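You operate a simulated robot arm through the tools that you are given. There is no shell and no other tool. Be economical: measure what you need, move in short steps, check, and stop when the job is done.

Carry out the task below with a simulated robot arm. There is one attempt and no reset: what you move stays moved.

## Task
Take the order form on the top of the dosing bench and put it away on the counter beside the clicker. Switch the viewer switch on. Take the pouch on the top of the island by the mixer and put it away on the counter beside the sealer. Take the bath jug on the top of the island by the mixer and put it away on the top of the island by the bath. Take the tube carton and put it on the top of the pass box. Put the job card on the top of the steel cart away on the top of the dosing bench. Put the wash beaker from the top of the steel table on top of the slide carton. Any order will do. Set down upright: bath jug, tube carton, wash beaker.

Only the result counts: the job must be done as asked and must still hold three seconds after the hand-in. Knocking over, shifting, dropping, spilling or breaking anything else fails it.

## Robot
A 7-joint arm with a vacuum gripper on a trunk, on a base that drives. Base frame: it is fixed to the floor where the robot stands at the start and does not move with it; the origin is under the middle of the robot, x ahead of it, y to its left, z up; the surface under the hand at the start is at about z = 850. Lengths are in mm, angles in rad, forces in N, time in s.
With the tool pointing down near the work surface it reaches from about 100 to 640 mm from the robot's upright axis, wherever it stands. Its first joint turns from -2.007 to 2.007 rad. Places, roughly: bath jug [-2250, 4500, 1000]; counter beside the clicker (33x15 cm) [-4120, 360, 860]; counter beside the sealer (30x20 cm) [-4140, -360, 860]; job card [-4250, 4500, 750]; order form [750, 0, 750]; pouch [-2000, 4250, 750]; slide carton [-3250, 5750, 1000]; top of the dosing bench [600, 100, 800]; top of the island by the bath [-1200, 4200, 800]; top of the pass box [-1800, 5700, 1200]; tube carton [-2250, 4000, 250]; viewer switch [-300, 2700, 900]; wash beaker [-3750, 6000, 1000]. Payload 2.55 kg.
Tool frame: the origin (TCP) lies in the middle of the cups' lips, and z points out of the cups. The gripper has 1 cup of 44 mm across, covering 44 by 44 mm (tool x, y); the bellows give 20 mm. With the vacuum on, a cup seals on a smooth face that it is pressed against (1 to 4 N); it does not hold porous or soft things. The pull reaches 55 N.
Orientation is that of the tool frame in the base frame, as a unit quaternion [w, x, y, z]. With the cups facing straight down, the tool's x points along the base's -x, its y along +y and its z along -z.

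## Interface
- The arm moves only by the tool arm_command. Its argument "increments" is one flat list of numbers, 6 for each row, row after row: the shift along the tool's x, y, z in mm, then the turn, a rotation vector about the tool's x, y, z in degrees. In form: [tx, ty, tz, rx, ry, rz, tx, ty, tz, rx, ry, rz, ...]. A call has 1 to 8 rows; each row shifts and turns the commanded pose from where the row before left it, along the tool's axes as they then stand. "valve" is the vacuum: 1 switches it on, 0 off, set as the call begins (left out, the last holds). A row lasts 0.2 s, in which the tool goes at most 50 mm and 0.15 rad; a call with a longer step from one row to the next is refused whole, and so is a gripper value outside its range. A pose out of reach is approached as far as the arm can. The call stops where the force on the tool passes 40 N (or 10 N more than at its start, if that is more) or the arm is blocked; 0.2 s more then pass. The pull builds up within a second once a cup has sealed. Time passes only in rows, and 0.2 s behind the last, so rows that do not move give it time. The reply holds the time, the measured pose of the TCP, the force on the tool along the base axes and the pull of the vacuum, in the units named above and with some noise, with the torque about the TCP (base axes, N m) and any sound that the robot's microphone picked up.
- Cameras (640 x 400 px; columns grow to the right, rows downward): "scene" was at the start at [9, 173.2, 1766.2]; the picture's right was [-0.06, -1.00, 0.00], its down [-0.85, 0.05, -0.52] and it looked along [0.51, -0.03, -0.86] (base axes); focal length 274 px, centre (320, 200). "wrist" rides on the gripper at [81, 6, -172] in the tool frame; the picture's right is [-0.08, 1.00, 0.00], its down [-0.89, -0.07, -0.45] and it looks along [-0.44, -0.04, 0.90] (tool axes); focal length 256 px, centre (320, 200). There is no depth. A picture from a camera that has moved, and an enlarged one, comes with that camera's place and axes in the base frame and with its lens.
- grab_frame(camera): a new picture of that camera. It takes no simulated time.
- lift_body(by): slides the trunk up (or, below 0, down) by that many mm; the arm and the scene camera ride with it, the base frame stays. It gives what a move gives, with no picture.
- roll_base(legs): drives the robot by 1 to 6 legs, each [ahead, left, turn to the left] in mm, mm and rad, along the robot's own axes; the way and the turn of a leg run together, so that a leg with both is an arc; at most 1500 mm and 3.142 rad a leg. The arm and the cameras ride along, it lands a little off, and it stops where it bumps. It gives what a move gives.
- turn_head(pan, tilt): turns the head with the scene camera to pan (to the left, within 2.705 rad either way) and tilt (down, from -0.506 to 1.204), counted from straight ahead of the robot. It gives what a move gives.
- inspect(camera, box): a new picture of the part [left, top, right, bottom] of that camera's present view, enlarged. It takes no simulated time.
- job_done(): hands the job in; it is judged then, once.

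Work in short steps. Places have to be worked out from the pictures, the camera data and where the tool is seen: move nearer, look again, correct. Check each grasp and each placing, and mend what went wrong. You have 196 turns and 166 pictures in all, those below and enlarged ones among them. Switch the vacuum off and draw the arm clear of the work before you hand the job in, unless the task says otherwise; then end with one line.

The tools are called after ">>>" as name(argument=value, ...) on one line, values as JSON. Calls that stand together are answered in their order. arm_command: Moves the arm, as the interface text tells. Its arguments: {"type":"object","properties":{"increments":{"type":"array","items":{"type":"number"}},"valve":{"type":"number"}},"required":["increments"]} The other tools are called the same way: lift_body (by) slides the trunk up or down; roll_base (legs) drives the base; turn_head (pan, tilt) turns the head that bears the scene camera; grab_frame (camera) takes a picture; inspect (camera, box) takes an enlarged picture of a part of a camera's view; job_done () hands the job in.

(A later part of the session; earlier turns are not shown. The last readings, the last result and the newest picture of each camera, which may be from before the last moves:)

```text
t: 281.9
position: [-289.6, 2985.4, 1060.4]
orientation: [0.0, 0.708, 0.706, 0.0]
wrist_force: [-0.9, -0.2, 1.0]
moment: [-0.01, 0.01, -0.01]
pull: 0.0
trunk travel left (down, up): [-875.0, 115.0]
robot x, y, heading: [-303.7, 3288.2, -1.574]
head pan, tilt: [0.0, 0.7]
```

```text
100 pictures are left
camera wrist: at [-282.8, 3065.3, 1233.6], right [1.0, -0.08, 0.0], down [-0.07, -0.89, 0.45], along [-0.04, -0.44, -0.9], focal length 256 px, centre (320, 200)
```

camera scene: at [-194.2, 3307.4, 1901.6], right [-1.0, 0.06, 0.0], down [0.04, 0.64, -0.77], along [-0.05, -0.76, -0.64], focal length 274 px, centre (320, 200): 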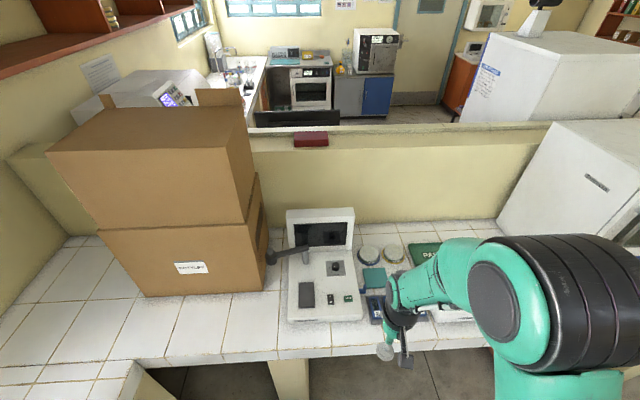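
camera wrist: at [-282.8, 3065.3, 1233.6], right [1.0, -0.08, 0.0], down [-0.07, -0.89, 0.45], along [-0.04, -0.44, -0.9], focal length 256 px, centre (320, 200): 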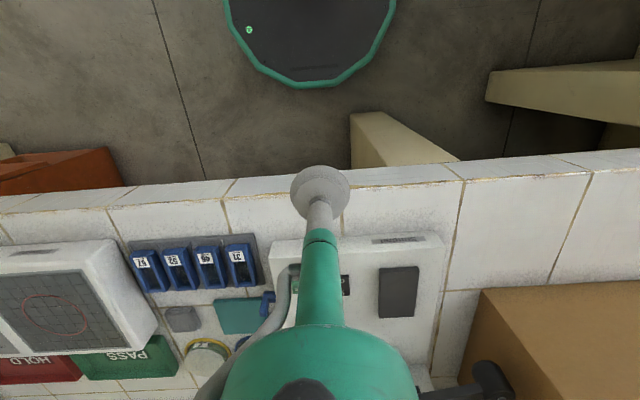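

I move out over the device front and look again from nearer.

>>> arm_command(increments=[-45, 3, 10, 0, 0, 0, -45, 3, 10, 0, 0, 0, -45, 3, 10, 0, 0, 0, -40, 3, 20, 0, 0, 0, 0, 0, 20, 0, 0, 0, 0, 0, 0, 0, 0, 0])

>>> inspect(camera="wrist", box=[200, 100, 440, 250])

>>> inspect(camera="scene", box=[250, 220, 410, 330])

```text
t: 283.3
position: [-277.3, 2807.2, 988.6]
orientation: [0.0, 0.708, 0.706, 0.0]
wrist_force: [0.7, 0.7, -0.6]
moment: [0.03, 0.0, -0.03]
pull: 0.1
trunk travel left (down, up): [-875.0, 115.0]
robot x, y, heading: [-300.2, 3290.8, -1.572]
head pan, tilt: [0.0, 0.7]
```

```text
2.67 times, centred on (320, 175) of wrist
camera zoom: at [-269.7, 2888.1, 1161.9], right [1.0, -0.08, 0.0], down [-0.07, -0.89, 0.45], along [-0.04, -0.44, -0.9], focal length 683 px, centre (320, 267)
```

zoom: 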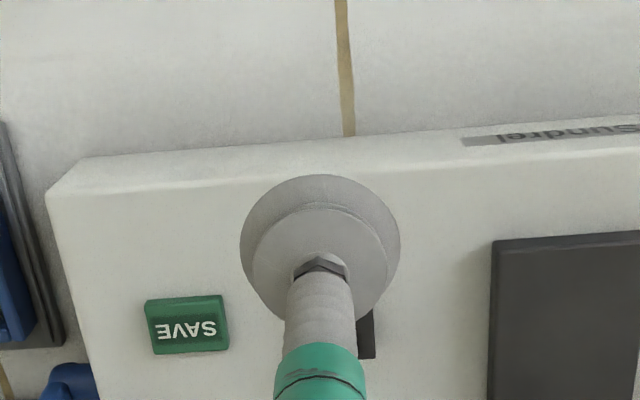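

```text
3.64 times, centred on (330, 275) of scene
camera zoom: at [-124.1, 3264.1, 1791.6], right [-1.0, 0.0, 0.0], down [0.0, 0.64, -0.76], along [0.0, -0.76, -0.64], focal length 995 px, centre (284, -73)
```

zoom: 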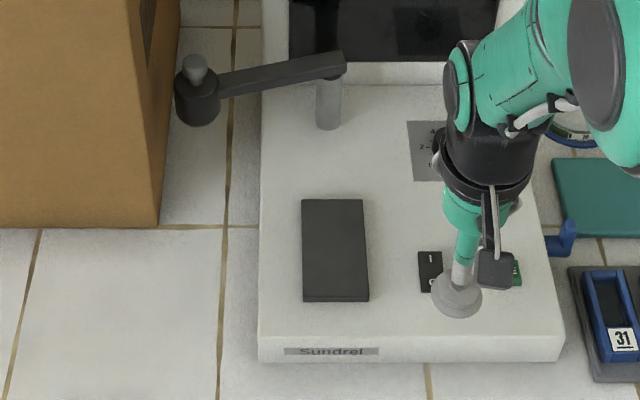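

Switch: x≈−269, rocker from y≈2712 (I end) to 2758. I put the cup's centre at y≈2708 so only the I end gets pressed, and come down.

>>> arm_command(increments=[-40, 4, 0, 0, 0, 0, -40, 4, 0, 0, 0, 0, -19, 0, 0, 0, 0, 0, 0, 0, 30, 0, 0, 0, 0, 0, 25, 0, 0, 0, 0, 0, 0, 0, 0, 0])

>>> inspect(camera="wrist", box=[200, 100, 440, 250])

>>> inspect(camera="scene", box=[290, 240, 410, 320])

```text
t: 284.7
position: [-272.1, 2710.7, 933.5]
orientation: [0.0, 0.708, 0.707, 0.0]
wrist_force: [-0.6, 0.2, -0.5]
moment: [-0.01, -0.02, -0.04]
pull: 0.1
trunk travel left (down, up): [-875.0, 115.0]
robot x, y, heading: [-303.7, 3290.2, -1.57]
head pan, tilt: [0.0, 0.7]
```

```text
2.67 times, centred on (320, 175) of wrist
camera zoom: at [-264.3, 2792.2, 1107.2], right [1.0, -0.08, 0.0], down [-0.07, -0.89, 0.45], along [-0.04, -0.44, -0.9], focal length 683 px, centre (320, 267)
```

zoom: 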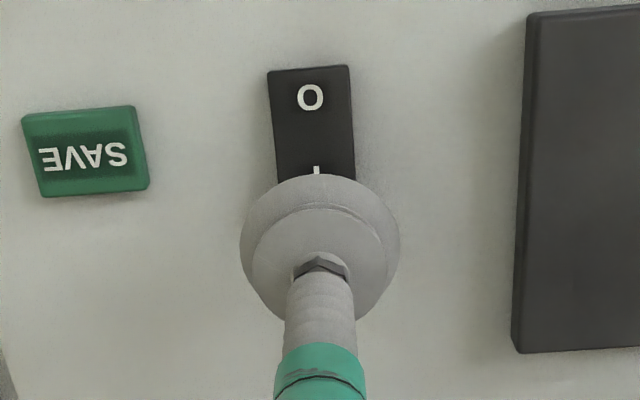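

```text
5.00 times, centred on (350, 280) of scene
camera zoom: at [-124.2, 3265.0, 1791.6], right [-1.0, 0.0, 0.0], down [0.0, 0.64, -0.77], along [0.0, -0.77, -0.64], focal length 1368 px, centre (170, -200)
```

zoom: 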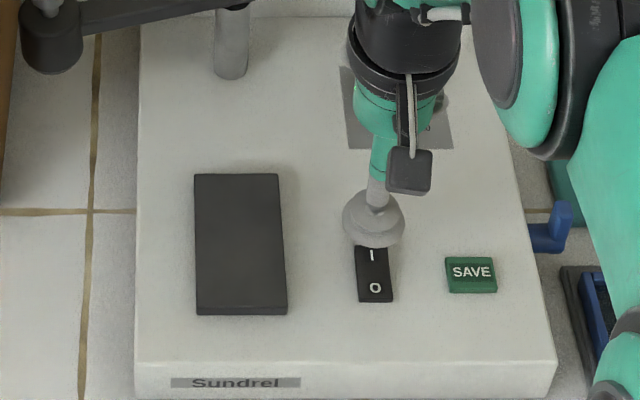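

The cup is just over the "I" end. I press down step by step.

>>> arm_command(increments=[0, 2, 15, 0, 0, 0, 0, 0, 8, 0, 0, 0, 0, 0, 5, 0, 0, 0, 0, 0, 5, 0, 0, 0])

>>> arm_command(increments=[0, 0, 4, 0, 0, 0, 0, 0, 3, 0, 0, 0, 0, 0, 0, 0, 0, 0])

>>> inspect(camera="wrist", box=[200, 100, 440, 250])

```text
t: 285.7
position: [-269.2, 2710.1, 902.7]
orientation: [0.001, 0.708, 0.706, -0.001]
wrist_force: [-1.2, 0.3, 0.6]
moment: [0.01, 0.03, -0.03]
pull: 0.1
trunk travel left (down, up): [-875.0, 115.0]
robot x, y, heading: [-303.5, 3289.3, -1.576]
head pan, tilt: [0.0, 0.7]
```

```text
t: 286.5
position: [-269.2, 2710.0, 894.4]
orientation: [0.0, 0.707, 0.707, 0.0]
wrist_force: [-0.6, -1.0, 2.4]
moment: [0.04, -0.01, 0.01]
pull: 0.1
trunk travel left (down, up): [-875.0, 115.0]
robot x, y, heading: [-303.0, 3294.7, -1.571]
head pan, tilt: [0.0, 0.7]
```

```text
2.67 times, centred on (320, 175) of wrist
camera zoom: at [-261.7, 2791.0, 1068.3], right [1.0, -0.08, 0.0], down [-0.07, -0.89, 0.45], along [-0.04, -0.44, -0.9], focal length 683 px, centre (320, 267)
```

zoom: 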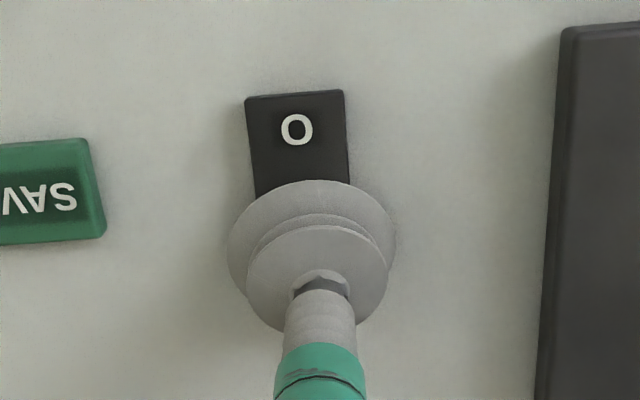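

Contact at 2.4 N. I press some millimetres more and listen for a click.

>>> arm_command(increments=[0, 0, 4, 0, 0, 0, 0, 0, 4, 0, 0, 0, 0, 0, 3, 0, 0, 0, 0, 0, 0, 0, 0, 0])

>>> inspect(camera="scene", box=[250, 200, 410, 310])

```text
t: 287.5
position: [-268.3, 2710.4, 884.5]
orientation: [0.0, 0.708, 0.706, -0.001]
wrist_force: [-1.6, -1.2, 6.4]
moment: [0.08, -0.07, 0.05]
pull: 0.1
trunk travel left (down, up): [-875.0, 115.0]
robot x, y, heading: [-301.1, 3290.1, -1.579]
head pan, tilt: [0.0, 0.7]
```

```text
3.64 times, centred on (330, 255) of scene
camera zoom: at [-124.5, 3265.2, 1791.6], right [-1.0, 0.0, 0.0], down [0.0, 0.64, -0.77], along [0.0, -0.77, -0.64], focal length 995 px, centre (284, 0)
```

zoom: 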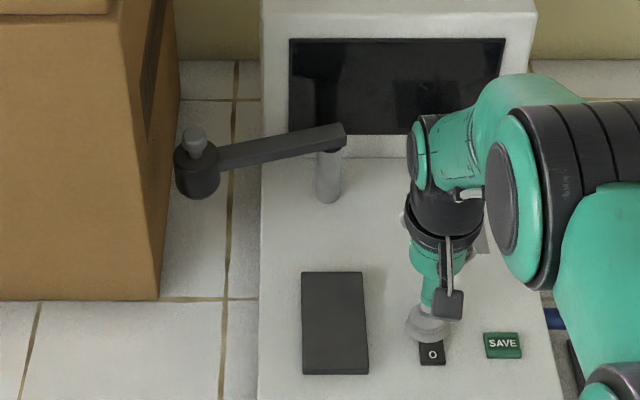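

No click yet at 6 N; I press harder.

>>> arm_command(increments=[0, 0, 4, 0, 0, 0, 0, 0, 4, 0, 0, 0, 0, 0, 3, 0, 0, 0, 0, 0, 0, 0, 0, 0])

>>> inspect(camera="scene", box=[250, 200, 410, 310])

```text
t: 288.3
position: [-268.7, 2705.7, 883.1]
orientation: [0.004, 0.708, 0.706, -0.004]
wrist_force: [-2.4, 7.5, 23.5]
moment: [-0.27, -0.03, 0.0]
pull: 0.0
trunk travel left (down, up): [-875.0, 115.0]
robot x, y, heading: [-301.8, 3288.5, -1.575]
head pan, tilt: [0.0, 0.7]
stopped in row 3: the force on the tool passed its limit at 43 N (the readings are from after the stop); the commanded pose is now the measured one
```

```text
3.64 times, centred on (330, 255) of scene
camera zoom: at [-124.4, 3267.2, 1791.6], right [-1.0, 0.0, 0.0], down [0.0, 0.64, -0.77], along [0.0, -0.77, -0.64], focal length 995 px, centre (284, 0)
```

zoom: 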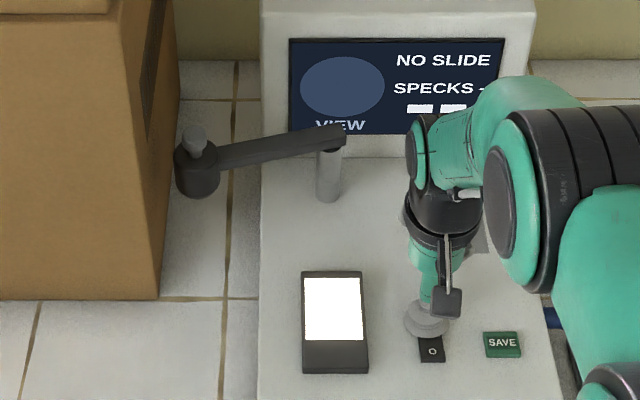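

The viewer is on. I lift straight up and retract, keeping off the O end.

>>> arm_command(increments=[0, 0, -30, 0, 0, 0, 0, 0, -45, 0, 0, 0, 0, 0, -45, 0, 0, 0, 0, 0, -45, 0, 0, 0, 45, 0, 0, 0, 0, 0, 45, 0, 0, 0, 0, 0, 45, 0, 0, 0, 0, 0, 45, 0, 0, 0, 0, 0])

>>> grab_frame(camera="scene")

```text
t: 290.1
position: [-268.5, 2890.7, 1044.4]
orientation: [0.005, 0.708, 0.706, -0.003]
wrist_force: [-0.3, -0.2, 0.2]
moment: [-0.05, 0.0, -0.01]
pull: 0.0
trunk travel left (down, up): [-875.0, 115.0]
robot x, y, heading: [-300.1, 3291.1, -1.572]
head pan, tilt: [0.0, 0.7]
```

```text
92 pictures are left
camera scene: at [-124.2, 3267.2, 1791.6], right [-1.0, 0.0, 0.0], down [0.0, 0.64, -0.77], along [0.0, -0.77, -0.64], focal length 274 px, centre (320, 200)
```

scene: 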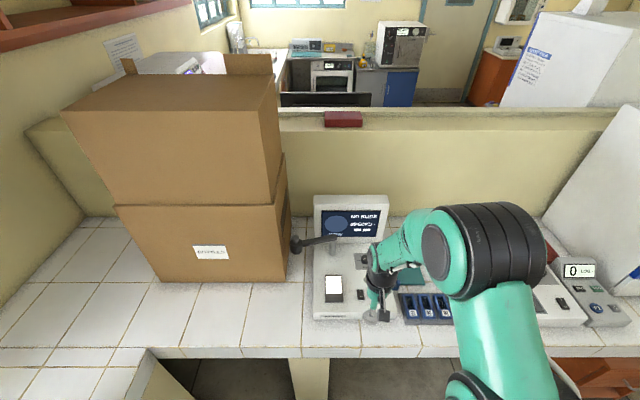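

The switch stays on. Next the tube carton under the island's south side: I drive back along the aisle to x≈−2250 and face north.

>>> arm_command(increments=[45, 0, 0, 0, 0, 0, 45, 0, 0, 0, 0, 0])

>>> roll_base(legs=[[-70, 0, 0], [0, 0, -1.571], [1000, 0, 0], [950, 0, 0], [0, 0, -1.571]])

>>> turn_head(pan=0.0, tilt=0.8)

>>> grab_frame(camera="scene")

```text
t: 290.7
position: [-269.6, 2980.6, 1041.5]
orientation: [0.003, 0.708, 0.707, -0.003]
wrist_force: [-1.3, -0.9, 0.1]
moment: [0.01, 0.01, -0.01]
pull: 0.0
trunk travel left (down, up): [-875.0, 115.0]
robot x, y, heading: [-302.4, 3290.2, -1.574]
head pan, tilt: [0.0, 0.7]
```

```text
t: 308.8
position: [-2263.2, 3719.5, 1041.6]
orientation: [0.003, -0.687, 0.726, 0.003]
wrist_force: [-0.6, -0.6, 0.4]
moment: [-0.02, 0.04, 0.0]
pull: 0.1
trunk travel left (down, up): [-875.0, 115.0]
robot x, y, heading: [-2245.3, 3408.5, 1.513]
head pan, tilt: [0.0, 0.7]
```

```text
t: 309.5
position: [-2264.4, 3720.1, 1041.3]
orientation: [0.002, -0.688, 0.726, 0.003]
wrist_force: [-0.5, 0.0, 0.1]
moment: [0.01, 0.0, -0.04]
pull: 0.0
trunk travel left (down, up): [-875.0, 115.0]
robot x, y, heading: [-2253.0, 3407.1, 1.512]
head pan, tilt: [0.0, 0.799]
```

```text
91 pictures are left
camera scene: at [-2422.7, 3438.7, 1783.4], right [1.0, -0.06, 0.0], down [-0.04, -0.72, -0.7], along [0.04, 0.7, -0.72], focal length 274 px, centre (320, 200)
```

scene: 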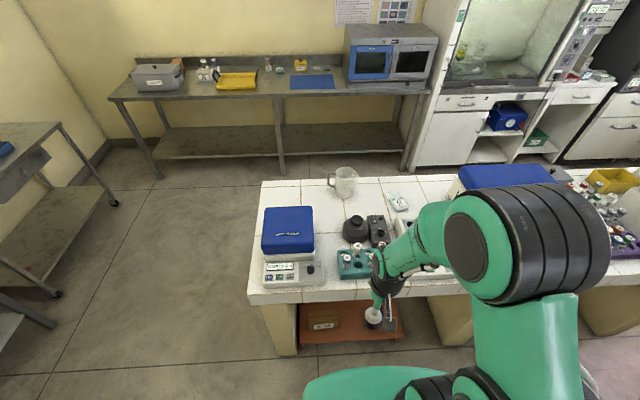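

The brown carton sits on the low orange shelf near [−2360, 3990]. I line up with it, lower the trunk and look under the top.

>>> roll_base(legs=[[0, 90, 0.059]])

>>> lift_body(by=-400)

>>> turn_head(pan=-0.15, tilt=0.85)

>>> grab_frame(camera="scene")

>>> grab_frame(camera="wrist")

```text
t: 310.6
position: [-2373.5, 3720.0, 1040.5]
orientation: [-0.004, 0.708, -0.706, -0.002]
wrist_force: [-0.5, 0.2, 0.6]
moment: [0.01, -0.04, -0.03]
pull: 0.1
trunk travel left (down, up): [-875.0, 115.0]
robot x, y, heading: [-2338.7, 3408.3, 1.57]
head pan, tilt: [0.0, 0.799]
```

```text
t: 314.4
position: [-2371.0, 3720.4, 641.0]
orientation: [-0.003, 0.707, -0.707, -0.003]
wrist_force: [-0.9, 0.2, -0.6]
moment: [-0.02, 0.0, 0.01]
pull: 0.1
trunk travel left (down, up): [-475.0, 515.0]
robot x, y, heading: [-2341.5, 3408.6, 1.569]
head pan, tilt: [0.0, 0.799]
```

```text
t: 315.1
position: [-2370.9, 3720.3, 641.3]
orientation: [-0.003, 0.708, -0.706, -0.004]
wrist_force: [-0.3, 0.4, 0.0]
moment: [0.01, -0.01, 0.0]
pull: 0.1
trunk travel left (down, up): [-475.0, 515.0]
robot x, y, heading: [-2337.0, 3413.6, 1.572]
head pan, tilt: [-0.15, 0.85]
```

```text
90 pictures are left
camera scene: at [-2501.8, 3427.8, 1379.3], right [0.99, -0.15, 0.0], down [-0.11, -0.74, -0.66], along [0.1, 0.65, -0.75], focal length 274 px, centre (320, 200)
```

scene: 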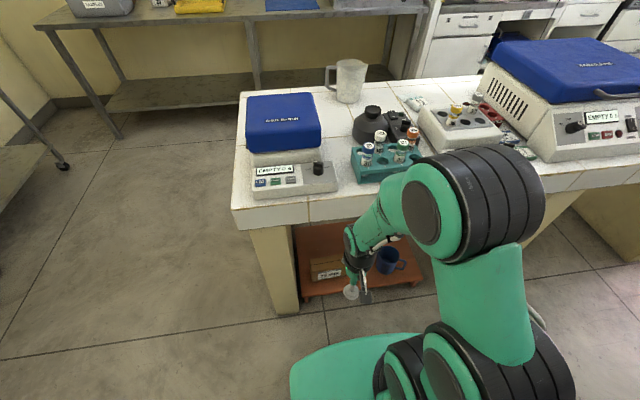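

```text
89 pictures are left
camera wrist: at [-2376.6, 3639.1, 813.5], right [-1.0, 0.08, 0.0], down [0.07, 0.89, 0.45], along [0.03, 0.45, -0.89], focal length 256 px, centre (320, 200)
```

wrist: 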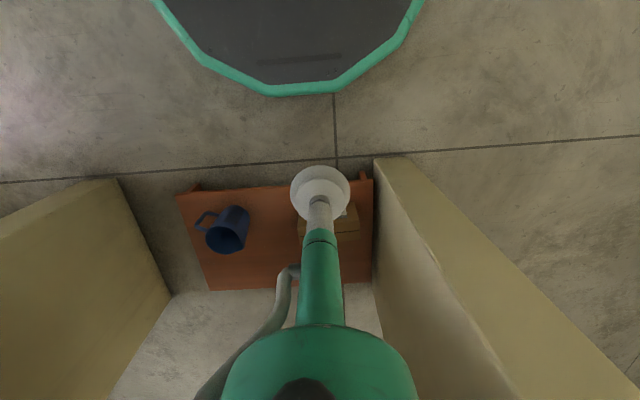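

>>> inspect(camera="wrist", box=[170, 150, 410, 300])

>>> inspect(camera="scene", box=[280, 215, 440, 315])

```text
2.67 times, centred on (290, 225) of wrist
camera zoom: at [-2376.6, 3639.1, 813.5], right [-1.0, 0.08, 0.0], down [0.07, 0.89, 0.45], along [0.03, 0.45, -0.89], focal length 683 px, centre (400, 133)
```

zoom: 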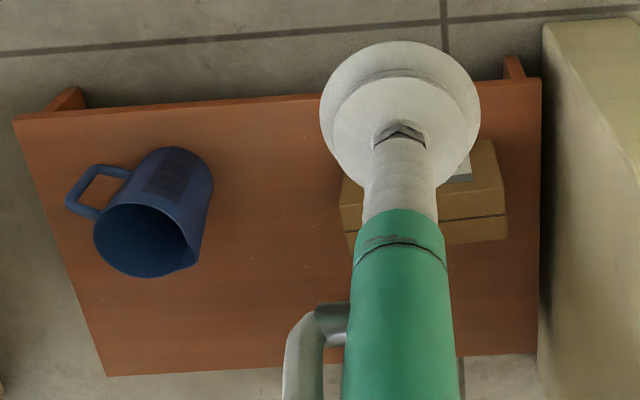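

```text
4.00 times, centred on (360, 265) of scene
camera zoom: at [-2501.8, 3427.8, 1379.3], right [0.99, -0.15, 0.0], down [-0.11, -0.74, -0.66], along [0.1, 0.65, -0.75], focal length 1094 px, centre (160, -60)
```

zoom: 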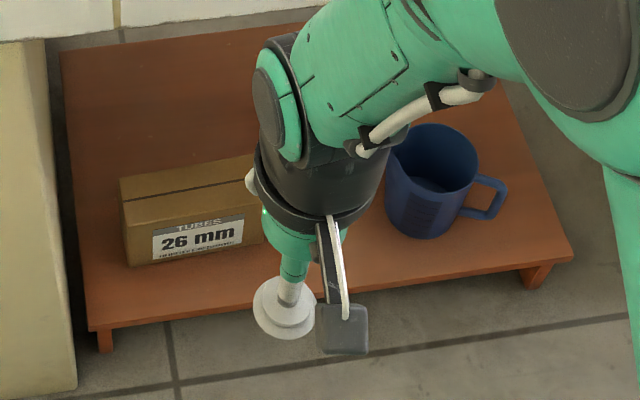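

Triangulating: carton about x −2452…−2289, y 4000…4090, top z≈206; the mug stands to its right. I straighten the tool, move 30 mm nearer, and lower the trunk 250 mm.

>>> arm_command(increments=[0, 0, 0, 0, 0.56, 0, 0, 0, 0, 0, 0, 0])

>>> roll_base(legs=[[30, 30, 0]])

>>> lift_body(by=-250)

>>> turn_head(pan=-0.2, tilt=0.6)

>>> grab_frame(camera="scene")

>>> grab_frame(camera="wrist")

```text
t: 315.7
position: [-2369.5, 3720.6, 639.5]
orientation: [0.0, 0.707, -0.707, 0.0]
wrist_force: [0.1, -1.0, 0.5]
moment: [-0.03, 0.0, -0.03]
pull: 0.0
trunk travel left (down, up): [-475.0, 515.0]
robot x, y, heading: [-2337.7, 3407.0, 1.575]
head pan, tilt: [-0.15, 0.85]
```

```text
t: 316.6
position: [-2400.5, 3751.8, 641.9]
orientation: [0.0, 0.708, -0.707, 0.001]
wrist_force: [-0.9, 0.5, 0.6]
moment: [0.0, -0.01, -0.02]
pull: 0.0
trunk travel left (down, up): [-475.0, 515.0]
robot x, y, heading: [-2370.1, 3432.8, 1.57]
head pan, tilt: [-0.15, 0.85]
```

```text
t: 319.2
position: [-2400.9, 3751.7, 390.9]
orientation: [0.0, 0.708, -0.707, 0.0]
wrist_force: [0.0, 0.1, 0.3]
moment: [-0.02, -0.02, 0.03]
pull: 0.0
trunk travel left (down, up): [-225.0, 765.0]
robot x, y, heading: [-2368.3, 3441.3, 1.571]
head pan, tilt: [-0.15, 0.85]
```

```text
t: 319.9
position: [-2400.9, 3751.4, 392.5]
orientation: [0.001, 0.708, -0.706, 0.001]
wrist_force: [-0.5, -0.1, -0.3]
moment: [-0.01, -0.02, -0.01]
pull: 0.1
trunk travel left (down, up): [-225.0, 765.0]
robot x, y, heading: [-2370.8, 3440.3, 1.572]
head pan, tilt: [-0.201, 0.6]
```

```text
86 pictures are left
camera scene: at [-2525.4, 3467.1, 1150.1], right [0.98, -0.2, 0.0], down [-0.11, -0.55, -0.82], along [0.16, 0.81, -0.57], focal length 274 px, centre (320, 200)
```

scene: 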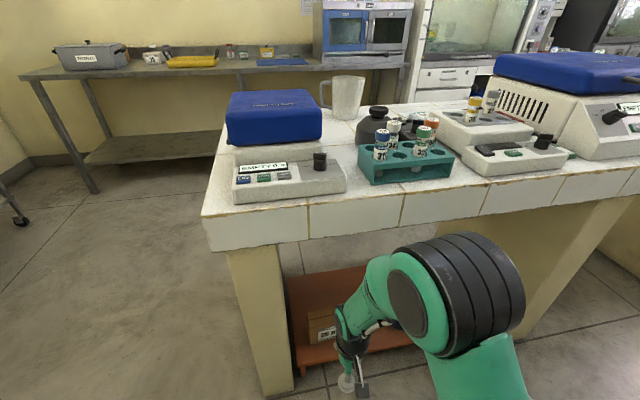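

```text
85 pictures are left
camera wrist: at [-2406.1, 3671.2, 564.1], right [-1.0, 0.08, 0.0], down [0.07, 0.89, 0.44], along [0.03, 0.44, -0.9], focal length 256 px, centre (320, 200)
```

wrist: 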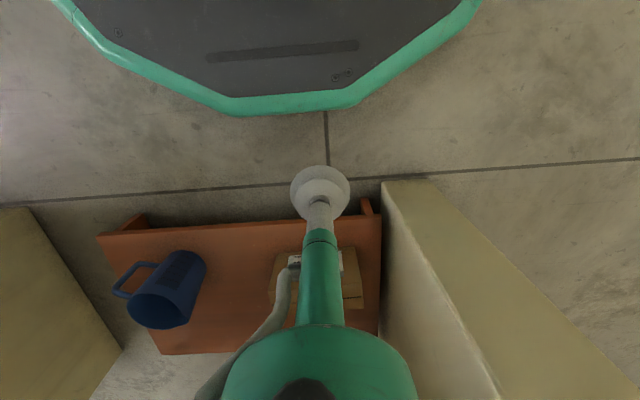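

I reach in under the top stepwise, lowering as I go.

>>> arm_command(increments=[-35, -8, 24, 0, 0, 0, -35, -8, 24, 0, 0, 0, -35, -8, 24, 0, 0, 0, -35, -8, 20, 0, 0, 0, -35, 0, 5, 0, 0, 0, -35, 0, 5, 0, 0, 0, 0, 0, 0, 0, 0, 0])

>>> grab_frame(camera="scene")

>>> grab_frame(camera="wrist")

```text
t: 321.6
position: [-2368.9, 3960.9, 287.5]
orientation: [0.001, 0.708, -0.706, 0.001]
wrist_force: [-0.2, -0.8, -0.5]
moment: [0.0, -0.01, 0.03]
pull: 0.1
trunk travel left (down, up): [-225.0, 765.0]
robot x, y, heading: [-2368.5, 3440.1, 1.573]
head pan, tilt: [-0.201, 0.6]
```

```text
84 pictures are left
camera scene: at [-2525.4, 3467.2, 1150.2], right [0.98, -0.2, 0.0], down [-0.11, -0.55, -0.82], along [0.16, 0.81, -0.57], focal length 274 px, centre (320, 200)
```

scene: 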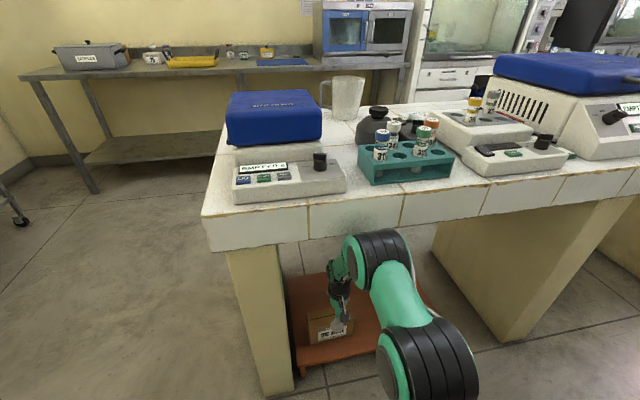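

```text
83 pictures are left
camera wrist: at [-2374.0, 3881.0, 461.3], right [-1.0, 0.08, 0.0], down [0.07, 0.89, 0.44], along [0.03, 0.44, -0.9], focal length 256 px, centre (320, 200)
```

wrist: 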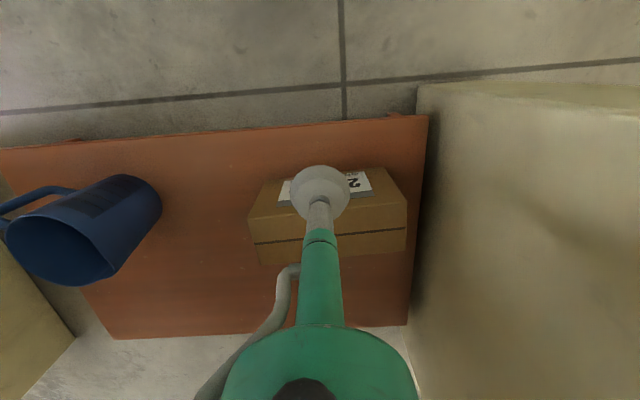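

The carton's top centre is at about [−2373, 4050]. I move over it and start the descent.

>>> arm_command(increments=[-30, 1, 5, 0, 0, 0, -30, 1, 5, 0, 0, 0, -30, 2, 10, 0, 0, 0, 0, 0, 15, 0, 0, 0, 0, 0, 0, 0, 0, 0], valve=1)

>>> grab_frame(camera="wrist")

```text
t: 322.8
position: [-2373.5, 4050.9, 252.6]
orientation: [0.001, 0.708, -0.706, 0.0]
wrist_force: [0.0, 0.1, -0.6]
moment: [-0.04, -0.02, 0.03]
pull: 0.0
trunk travel left (down, up): [-225.0, 765.0]
robot x, y, heading: [-2366.9, 3440.8, 1.571]
head pan, tilt: [-0.201, 0.6]
```

```text
82 pictures are left
camera wrist: at [-2377.8, 3971.1, 425.6], right [-1.0, 0.08, 0.0], down [0.07, 0.89, 0.44], along [0.03, 0.44, -0.9], focal length 256 px, centre (320, 200)
```

wrist: 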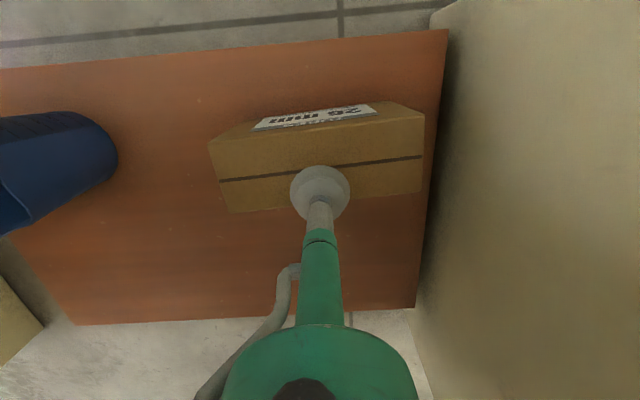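

Two views give the top at z≈224, centre y≈4039. I shift 12 mm back and descend gently.

>>> arm_command(increments=[12, 0, 0, 0, 0, 0, 0, 0, 16, 0, 0, 0, 0, 0, 5, 0, 0, 0, 0, 0, 4, 0, 0, 0, 0, 0, 0, 0, 0, 0])

```text
t: 323.9
position: [-2372.8, 4039.1, 228.4]
orientation: [0.0, 0.708, -0.706, 0.001]
wrist_force: [-0.4, -2.8, 5.1]
moment: [-0.04, -0.04, 0.0]
pull: 54.6
trunk travel left (down, up): [-225.0, 765.0]
robot x, y, heading: [-2367.2, 3441.2, 1.574]
head pan, tilt: [-0.201, 0.6]
```

Sealed. I lift a little and draw the carton straight out from under the top.

>>> arm_command(increments=[0, 0, 0, 0, 0, 0, 0, 0, -10, 0, 0, 0, 0, 0, -20, 0, 0, 0, 0, 0, -20, 0, 0, 0, 30, 0, 0, 0, 0, 0, 40, 0, 0, 0, 0, 0, 40, 0, 0, 0, 0, 0, 40, 0, 0, 0, 0, 0])

>>> grab_frame(camera="wrist")

```text
t: 325.8
position: [-2372.9, 3889.0, 278.9]
orientation: [0.0, -0.707, 0.707, -0.001]
wrist_force: [0.0, 0.5, -3.1]
moment: [-0.04, 0.01, 0.02]
pull: 54.8
trunk travel left (down, up): [-225.0, 765.0]
robot x, y, heading: [-2367.6, 3440.9, 1.573]
head pan, tilt: [-0.201, 0.6]
```

```text
81 pictures are left
camera wrist: at [-2378.6, 3809.8, 451.9], right [-1.0, 0.08, 0.0], down [0.07, 0.89, 0.44], along [0.03, 0.44, -0.9], focal length 256 px, centre (320, 200)
```

wrist: 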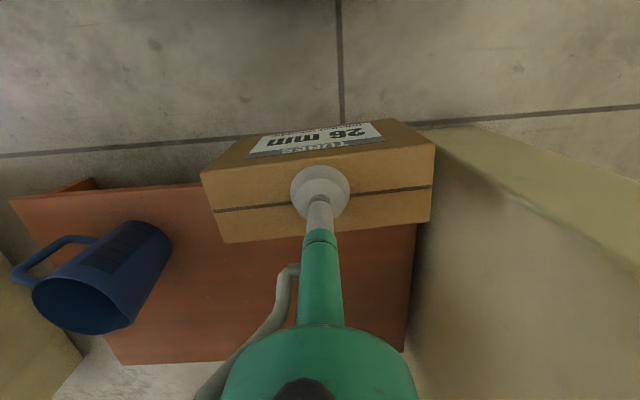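

Held. I back the robot 130 mm to bring all clear of the island edge, then raise the trunk.

>>> roll_base(legs=[[-130, 0, 0]])

>>> lift_body(by=400)

>>> lift_body(by=360)

>>> arm_command(increments=[20, 0, -30, 0, 0, 0, 25, 0, -35, 0, 0, 0, 25, 0, -35, 0, 0, 0, 25, 0, -35, 0, 0, 0, 25, 0, -35, 0, 0, 0, 20, 0, -30, 0, 0, 0, 0, 0, 0, 0, 0, 0])

```text
t: 327.0
position: [-2373.1, 3761.2, 278.3]
orientation: [0.001, 0.709, -0.706, 0.001]
wrist_force: [0.0, 0.5, -3.2]
moment: [-0.02, -0.01, -0.01]
pull: 54.8
trunk travel left (down, up): [-225.0, 765.0]
robot x, y, heading: [-2367.0, 3313.2, 1.573]
head pan, tilt: [-0.201, 0.6]
```

```text
t: 330.9
position: [-2373.4, 3760.1, 677.5]
orientation: [0.0, 0.709, -0.705, 0.001]
wrist_force: [0.7, -0.5, -3.3]
moment: [-0.03, -0.03, 0.0]
pull: 54.8
trunk travel left (down, up): [-625.0, 365.0]
robot x, y, heading: [-2368.1, 3309.7, 1.573]
head pan, tilt: [-0.201, 0.6]
```

```text
t: 334.4
position: [-2373.1, 3760.8, 1038.1]
orientation: [0.0, 0.709, -0.706, 0.001]
wrist_force: [-0.1, 0.2, -3.1]
moment: [-0.03, 0.02, 0.0]
pull: 54.8
trunk travel left (down, up): [-985.0, 5.0]
robot x, y, heading: [-2370.7, 3309.5, 1.571]
head pan, tilt: [-0.201, 0.6]
```

```text
t: 336.0
position: [-2372.9, 3621.7, 1237.7]
orientation: [0.001, 0.708, -0.706, 0.001]
wrist_force: [1.4, 0.5, -3.0]
moment: [-0.05, 0.01, -0.04]
pull: 55.2
trunk travel left (down, up): [-985.0, 5.0]
robot x, y, heading: [-2365.1, 3310.4, 1.57]
head pan, tilt: [-0.201, 0.6]
```

The carton is carried at z≈1238. I drive west round the island and into the north aisle toward the pass box.

>>> roll_base(legs=[[0, 660, 0], [1400, 0, 0], [240, 0, 0], [0, -1150, 0]])

>>> turn_head(pan=-0.1, tilt=0.55)

>>> grab_frame(camera="scene")

```text
t: 353.1
position: [-1931.9, 5250.9, 1238.8]
orientation: [0.0, -0.704, 0.71, -0.001]
wrist_force: [0.5, -0.7, -3.3]
moment: [0.0, -0.03, 0.01]
pull: 54.6
trunk travel left (down, up): [-985.0, 5.0]
robot x, y, heading: [-1927.3, 4940.9, 1.564]
head pan, tilt: [-0.201, 0.6]
```

```text
t: 353.7
position: [-1930.5, 5249.9, 1239.0]
orientation: [0.0, -0.704, 0.71, -0.001]
wrist_force: [-0.2, 0.4, -3.6]
moment: [-0.02, 0.04, -0.03]
pull: 54.7
trunk travel left (down, up): [-985.0, 5.0]
robot x, y, heading: [-1929.0, 4942.8, 1.565]
head pan, tilt: [-0.099, 0.55]
```

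```text
80 pictures are left
camera scene: at [-2094.5, 4972.0, 1914.7], right [0.99, -0.11, 0.0], down [-0.06, -0.52, -0.85], along [0.09, 0.85, -0.52], focal length 274 px, centre (320, 200)
```

scene: 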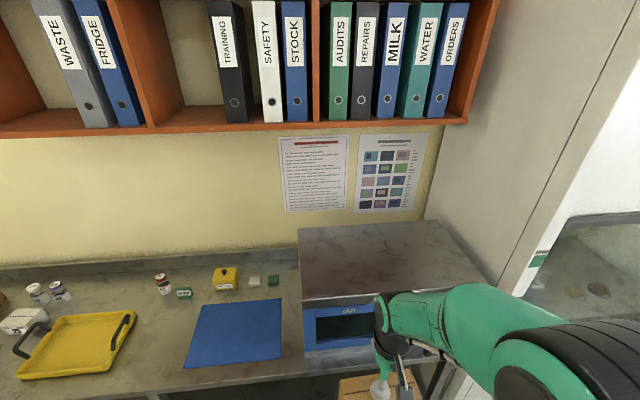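

Pass box top: x −2089…−1470, y 5535…5920, z≈1200. I raise the carton to z≈1345 first and then drive nearer.

>>> arm_command(increments=[0, 0, -30, 0, 0, 0, 0, 0, -30, 0, 0, 0, 0, 0, -30, 0, 0, 0, 0, 0, -20, 0, 0, 0, 0, 0, 0, 0, 0, 0])

>>> roll_base(legs=[[200, -125, 0.006]])

>>> grab_frame(camera="scene")

>>> grab_frame(camera="wrist")

```text
t: 354.9
position: [-1931.5, 5251.3, 1318.7]
orientation: [0.0, -0.704, 0.711, -0.001]
wrist_force: [-0.5, 0.3, -2.5]
moment: [-0.02, -0.02, -0.01]
pull: 55.1
out of reach, approached as far as the arm can: row 3, 4
trunk travel left (down, up): [-985.0, 5.0]
robot x, y, heading: [-1933.2, 4939.7, 1.558]
head pan, tilt: [-0.099, 0.55]
```

```text
t: 356.7
position: [-1807.2, 5450.3, 1317.7]
orientation: [-0.001, -0.706, 0.708, -0.001]
wrist_force: [-0.1, 1.2, -3.3]
moment: [-0.04, -0.02, -0.04]
pull: 54.7
trunk travel left (down, up): [-985.0, 5.0]
robot x, y, heading: [-1805.3, 5137.5, 1.568]
head pan, tilt: [-0.099, 0.55]
```

```text
79 pictures are left
camera scene: at [-1969.8, 5169.8, 1914.7], right [0.99, -0.1, 0.0], down [-0.05, -0.52, -0.85], along [0.09, 0.85, -0.52], focal length 274 px, centre (320, 200)
```

scene: 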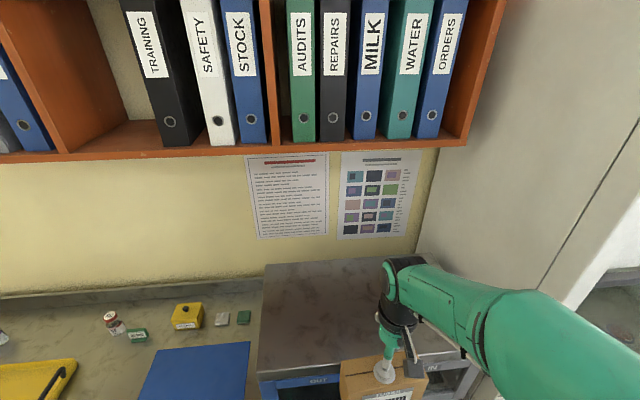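

```text
78 pictures are left
camera wrist: at [-1813.9, 5369.8, 1491.1], right [-1.0, 0.08, 0.0], down [0.07, 0.89, 0.44], along [0.04, 0.44, -0.9], focal length 256 px, centre (320, 200)
```

wrist: 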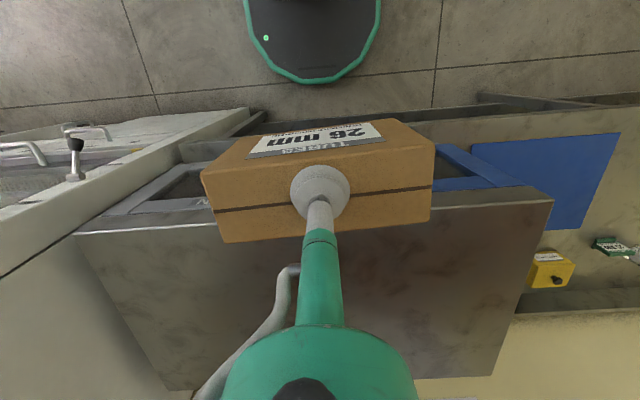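

The arm's height limit (~1318) leaves the carton's underside only ~15 mm above the pass-box top. I raise the trunk the last 5 mm and look down at the gap.

>>> lift_body(by=5)

>>> turn_head(pan=-0.2, tilt=1.0)

>>> inspect(camera="scene", box=[230, 110, 490, 310])

```text
t: 357.2
position: [-1807.7, 5449.9, 1323.1]
orientation: [-0.001, -0.706, 0.708, -0.001]
wrist_force: [-0.2, 0.6, -3.2]
moment: [-0.02, -0.02, -0.01]
pull: 54.8
trunk travel left (down, up): [-990.0, 0.0]
robot x, y, heading: [-1803.4, 5140.2, 1.566]
head pan, tilt: [-0.099, 0.55]
```

```text
t: 358.1
position: [-1807.9, 5449.1, 1323.5]
orientation: [-0.001, -0.706, 0.708, -0.001]
wrist_force: [0.5, 0.3, -3.2]
moment: [0.01, 0.0, 0.02]
pull: 54.6
trunk travel left (down, up): [-990.0, 0.0]
robot x, y, heading: [-1801.2, 5138.7, 1.566]
head pan, tilt: [-0.201, 1.0]
```

```text
2.00 times, centred on (360, 210) of scene
camera zoom: at [-1964.7, 5149.0, 1883.2], right [0.98, -0.2, 0.0], down [-0.17, -0.82, -0.54], along [0.11, 0.53, -0.84], focal length 547 px, centre (240, 180)
```

zoom: 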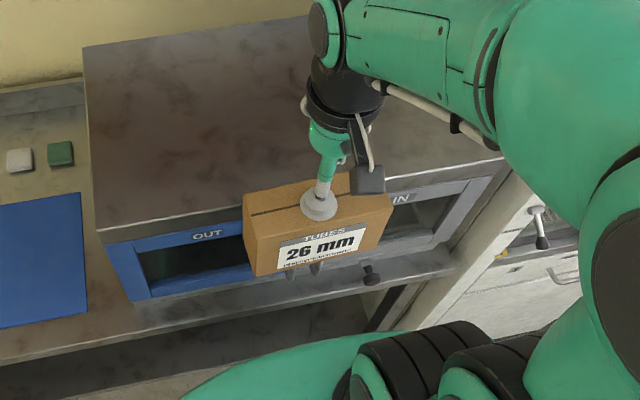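

The carton is ~170×48×~110 mm, so the gap is too small here. The limit may come from the arm being folded; I back off and try rising with the arm more stretched.

>>> roll_base(legs=[[-150, 0, 0.004]])

>>> arm_command(increments=[-35, 0, 0, 0, 0, 0, -35, 0, 0, 0, 0, 0, -35, 0, 0, 0, 0, 0, -15, 0, -20, 0, 0, 0, 0, 0, -20, 0, 0, 0, 0, 0, -20, 0, 0, 0, 0, 0, 0, 0, 0, 0])

```text
t: 359.5
position: [-1807.6, 5304.8, 1321.8]
orientation: [0.001, 0.708, -0.706, 0.001]
wrist_force: [0.3, 0.2, -2.7]
moment: [-0.02, -0.03, 0.05]
pull: 54.9
trunk travel left (down, up): [-990.0, 0.0]
robot x, y, heading: [-1802.3, 4994.3, 1.573]
head pan, tilt: [-0.201, 1.0]
```

```text
t: 361.1
position: [-1808.1, 5407.8, 1321.6]
orientation: [0.0, 0.707, -0.707, 0.0]
wrist_force: [-0.2, 0.2, -3.8]
moment: [0.02, 0.0, 0.04]
pull: 54.8
out of reach, approached as far as the arm can: row 4, 5, 6
trunk travel left (down, up): [-990.0, 0.0]
robot x, y, heading: [-1801.9, 4995.4, 1.572]
head pan, tilt: [-0.201, 1.0]
```

The height cap is ~1322 mm also when stretched. I need the carton's height exactly, so I zoom in with the wrist camera on the held carton.

>>> inspect(camera="wrist", box=[180, 90, 460, 265])

```text
2.29 times, centred on (320, 178) of wrist
camera zoom: at [-1814.2, 5327.7, 1493.9], right [-1.0, 0.08, 0.0], down [0.07, 0.89, 0.44], along [0.04, 0.44, -0.9], focal length 585 px, centre (320, 251)
```

zoom: 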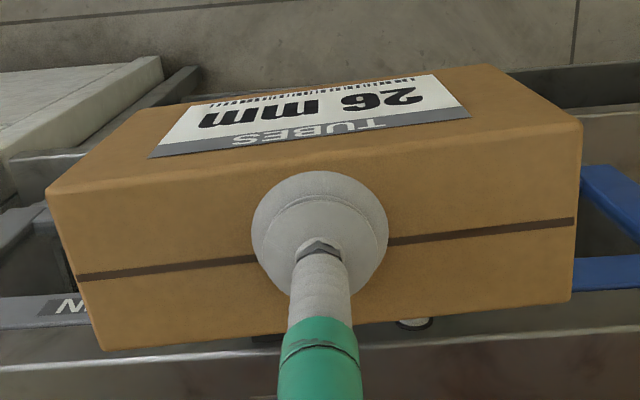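

Carton height ≈102–108 mm, pass-box top ≤1200: the clearance is ~15–20 mm, enough. I drive slowly forward at this height.

>>> roll_base(legs=[[85, 0, 0]])

>>> turn_head(pan=-0.3, tilt=0.9)

>>> inspect(camera="scene", box=[200, 110, 460, 310])

```text
t: 362.2
position: [-1808.1, 5492.8, 1321.3]
orientation: [0.0, 0.707, -0.707, 0.0]
wrist_force: [0.0, 0.4, -3.8]
moment: [-0.08, 0.01, -0.01]
pull: 55.1
trunk travel left (down, up): [-990.0, 0.0]
robot x, y, heading: [-1802.6, 5076.5, 1.577]
head pan, tilt: [-0.201, 1.0]
```

```text
t: 362.8
position: [-1809.7, 5492.5, 1320.1]
orientation: [0.001, 0.708, -0.706, 0.001]
wrist_force: [-0.2, -0.6, -3.4]
moment: [-0.1, -0.02, 0.01]
pull: 55.0
trunk travel left (down, up): [-990.0, 0.0]
robot x, y, heading: [-1804.7, 5077.5, 1.571]
head pan, tilt: [-0.3, 0.901]
```

```text
2.00 times, centred on (330, 210) of scene
camera zoom: at [-1956.6, 5091.5, 1890.4], right [0.96, -0.3, 0.0], down [-0.23, -0.75, -0.62], along [0.18, 0.59, -0.78], focal length 547 px, centre (300, 180)
```

zoom: 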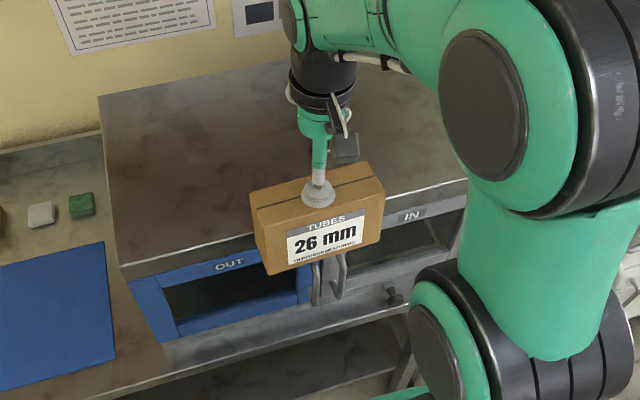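

No contact so far. I advance another 35 mm and watch the force for any touch.

>>> roll_base(legs=[[35, 0, 0]])

>>> inspect(camera="wrist", box=[160, 90, 480, 290])

```text
t: 363.7
position: [-1809.5, 5524.1, 1321.7]
orientation: [0.0, 0.708, -0.706, 0.0]
wrist_force: [1.4, -10.0, 3.6]
moment: [-1.2, 0.0, 0.04]
pull: 54.5
trunk travel left (down, up): [-990.0, 0.0]
robot x, y, heading: [-1806.0, 5110.8, 1.572]
head pan, tilt: [-0.3, 0.901]
```

```text
2.00 times, centred on (320, 190) of wrist
camera zoom: at [-1814.2, 5443.2, 1495.1], right [-1.0, 0.08, 0.0], down [0.07, 0.89, 0.44], along [0.04, 0.44, -0.9], focal length 512 px, centre (320, 220)
```

zoom: 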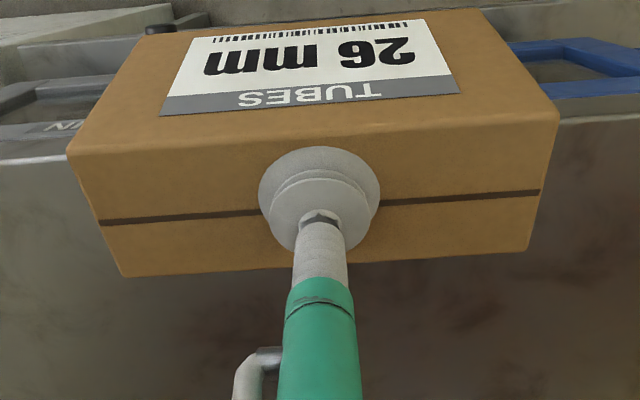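

It touched (10 N): the carton's far bottom edge is a little too low. I back off at once, tilt the tool outward 12° (far edge up), which also frees the wrist limit, and try to rise.

>>> roll_base(legs=[[-60, 0, 0]])

>>> arm_command(increments=[0, 0, 0, 0, -4, 0, 0, 0, 0, 0, -4, 0, 0, 0, 0, 0, -4, 0, -4, 0, -20, 0, 0, 0, -4, 0, -20, 0, 0, 0, -4, 0, -20, 0, 0, 0, 0, 0, 0, 0, 0, 0])

>>> grab_frame(camera="scene")

```text
t: 364.7
position: [-1808.8, 5469.6, 1320.9]
orientation: [0.002, 0.707, -0.707, 0.002]
wrist_force: [0.2, 0.4, -3.9]
moment: [-0.17, -0.02, 0.02]
pull: 55.2
trunk travel left (down, up): [-990.0, 0.0]
robot x, y, heading: [-1803.7, 5055.0, 1.565]
head pan, tilt: [-0.3, 0.901]
```

```text
t: 366.3
position: [-1808.3, 5467.9, 1382.0]
orientation: [-0.072, 0.704, -0.703, -0.073]
wrist_force: [-1.2, -0.2, -3.1]
moment: [-0.23, 0.02, 0.0]
pull: 54.9
trunk travel left (down, up): [-990.0, 0.0]
robot x, y, heading: [-1807.6, 5052.5, 1.573]
head pan, tilt: [-0.3, 0.901]
```

```text
73 pictures are left
camera scene: at [-1956.5, 5066.5, 1890.4], right [0.96, -0.3, 0.0], down [-0.23, -0.75, -0.62], along [0.18, 0.59, -0.78], focal length 274 px, centre (320, 200)
```

scene: 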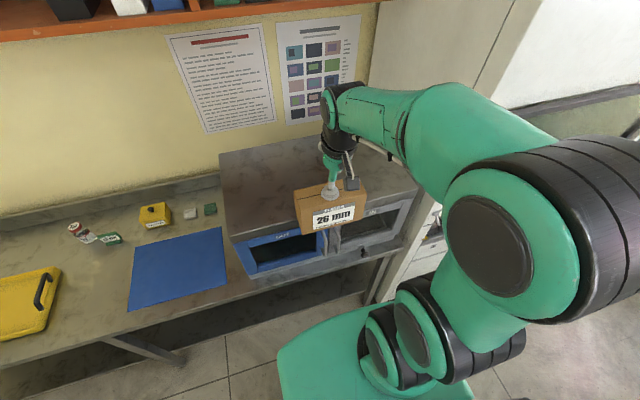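

With the tilt it rises freely to 1382. The moment grew a bit, so I check whether the carton shifted in the cup.

>>> inspect(camera="wrist", box=[180, 90, 460, 265])

```text
2.29 times, centred on (320, 178) of wrist
camera zoom: at [-1813.7, 5353.9, 1535.4], right [-1.0, 0.08, 0.02], down [0.07, 0.78, 0.62], along [0.04, 0.62, -0.79], focal length 585 px, centre (320, 251)
```

zoom: 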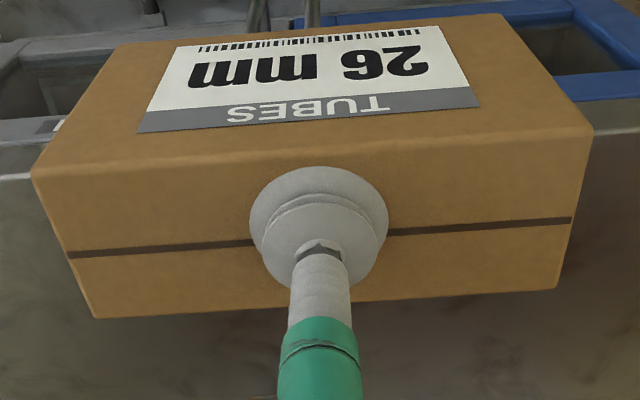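

The bellows flex so that the carton hangs level; its underside is now at z≈1276, height 107. I drive 135 mm ahead over the pass box.

>>> roll_base(legs=[[135, 0, 0]])

>>> arm_command(increments=[3, 0, 15, 0, 0, 0, 4, 0, 20, 0, 0, 0, 2, 0, 10, 0, 0, 0, 0, 0, 0, 0, 0, 0])

>>> inspect(camera="wrist", box=[120, 90, 520, 340])

```text
t: 367.6
position: [-1808.8, 5602.0, 1383.0]
orientation: [-0.072, 0.704, -0.702, -0.073]
wrist_force: [-0.6, 0.5, -2.9]
moment: [-0.2, 0.0, -0.01]
pull: 54.4
trunk travel left (down, up): [-990.0, 0.0]
robot x, y, heading: [-1803.7, 5192.5, 1.573]
head pan, tilt: [-0.3, 0.901]
```

```text
t: 368.6
position: [-1808.7, 5603.1, 1337.0]
orientation: [-0.072, 0.705, -0.702, -0.073]
wrist_force: [0.3, 0.0, -3.4]
moment: [-0.18, 0.03, 0.03]
pull: 55.3
trunk travel left (down, up): [-990.0, 0.0]
robot x, y, heading: [-1802.5, 5187.2, 1.571]
head pan, tilt: [-0.3, 0.901]
```

```text
1.60 times, centred on (320, 215) of wrist
camera zoom: at [-1814.7, 5489.8, 1489.8], right [-1.0, 0.07, 0.02], down [0.07, 0.78, 0.62], along [0.03, 0.62, -0.79], focal length 410 px, centre (320, 176)
```

zoom: 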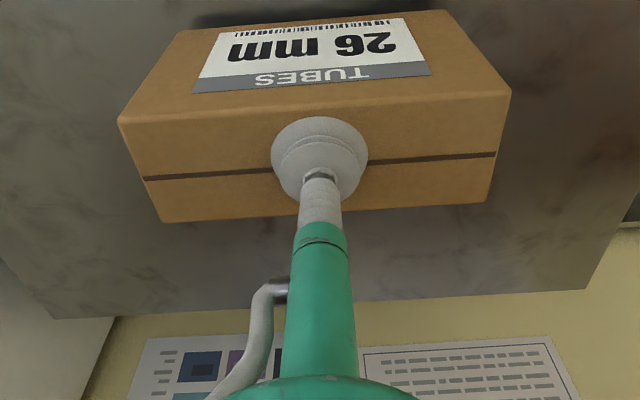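

Entirely over the top now. I lower in 4 mm steps, watching the force.

>>> arm_command(increments=[0.8, 0, 4, 0, 0, 0, 0.8, 0, 4, 0, 0, 0, 0.8, 0, 4, 0, 0, 0, 0, 0, 0, 0, 0, 0])

>>> arm_command(increments=[0.8, 0, 4, 0, 0, 0, 0.8, 0, 4, 0, 0, 0, 0, 0, 0, 0, 0, 0])

```text
t: 369.6
position: [-1809.4, 5604.4, 1323.9]
orientation: [-0.073, 0.704, -0.702, -0.073]
wrist_force: [-0.4, 0.7, -3.3]
moment: [-0.2, -0.01, -0.01]
pull: 55.0
trunk travel left (down, up): [-990.0, 0.0]
robot x, y, heading: [-1801.7, 5191.0, 1.569]
head pan, tilt: [-0.3, 0.901]
```

```text
t: 370.4
position: [-1809.1, 5603.8, 1319.6]
orientation: [-0.076, 0.703, -0.703, -0.076]
wrist_force: [0.2, -2.5, 22.7]
moment: [-0.11, 0.01, 0.02]
pull: 54.8
trunk travel left (down, up): [-990.0, 0.0]
robot x, y, heading: [-1803.2, 5190.6, 1.574]
head pan, tilt: [-0.3, 0.901]
```

Contact. I release and, after a pause, draw the cup away along its own axis.

>>> arm_command(increments=[0, 0, -2, 0, 0, 0, 0, 0, 0, 0, 0, 0, 0, 0, 0, 0, 0, 0, 0, 0, 0, 0, 0, 0, 0, 0, -8, 0, 0, 0, 0, 0, -25, 0, 0, 0, 0, 0, -30, 0, 0, 0, 0, 0, 0, 0, 0, 0], valve=0)

>>> grab_frame(camera="wrist")

```text
t: 372.2
position: [-1808.3, 5591.9, 1380.1]
orientation: [-0.072, 0.704, -0.702, -0.072]
wrist_force: [-0.1, -0.6, -0.1]
moment: [0.0, -0.03, 0.01]
pull: 0.0
trunk travel left (down, up): [-990.0, 0.0]
robot x, y, heading: [-1803.7, 5193.6, 1.57]
head pan, tilt: [-0.3, 0.901]
```

```text
70 pictures are left
camera wrist: at [-1813.6, 5477.9, 1533.3], right [-1.0, 0.07, 0.02], down [0.07, 0.78, 0.62], along [0.03, 0.62, -0.79], focal length 256 px, centre (320, 200)
```

wrist: 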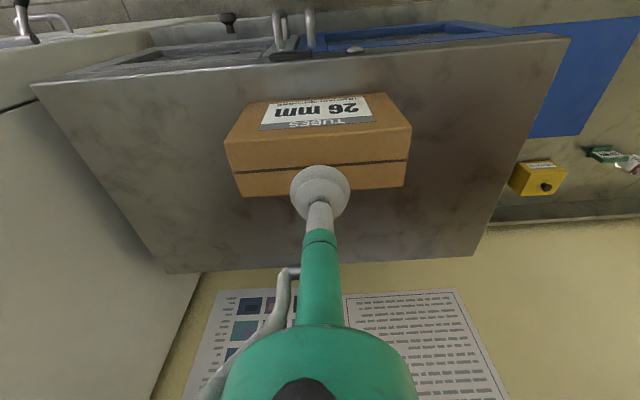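

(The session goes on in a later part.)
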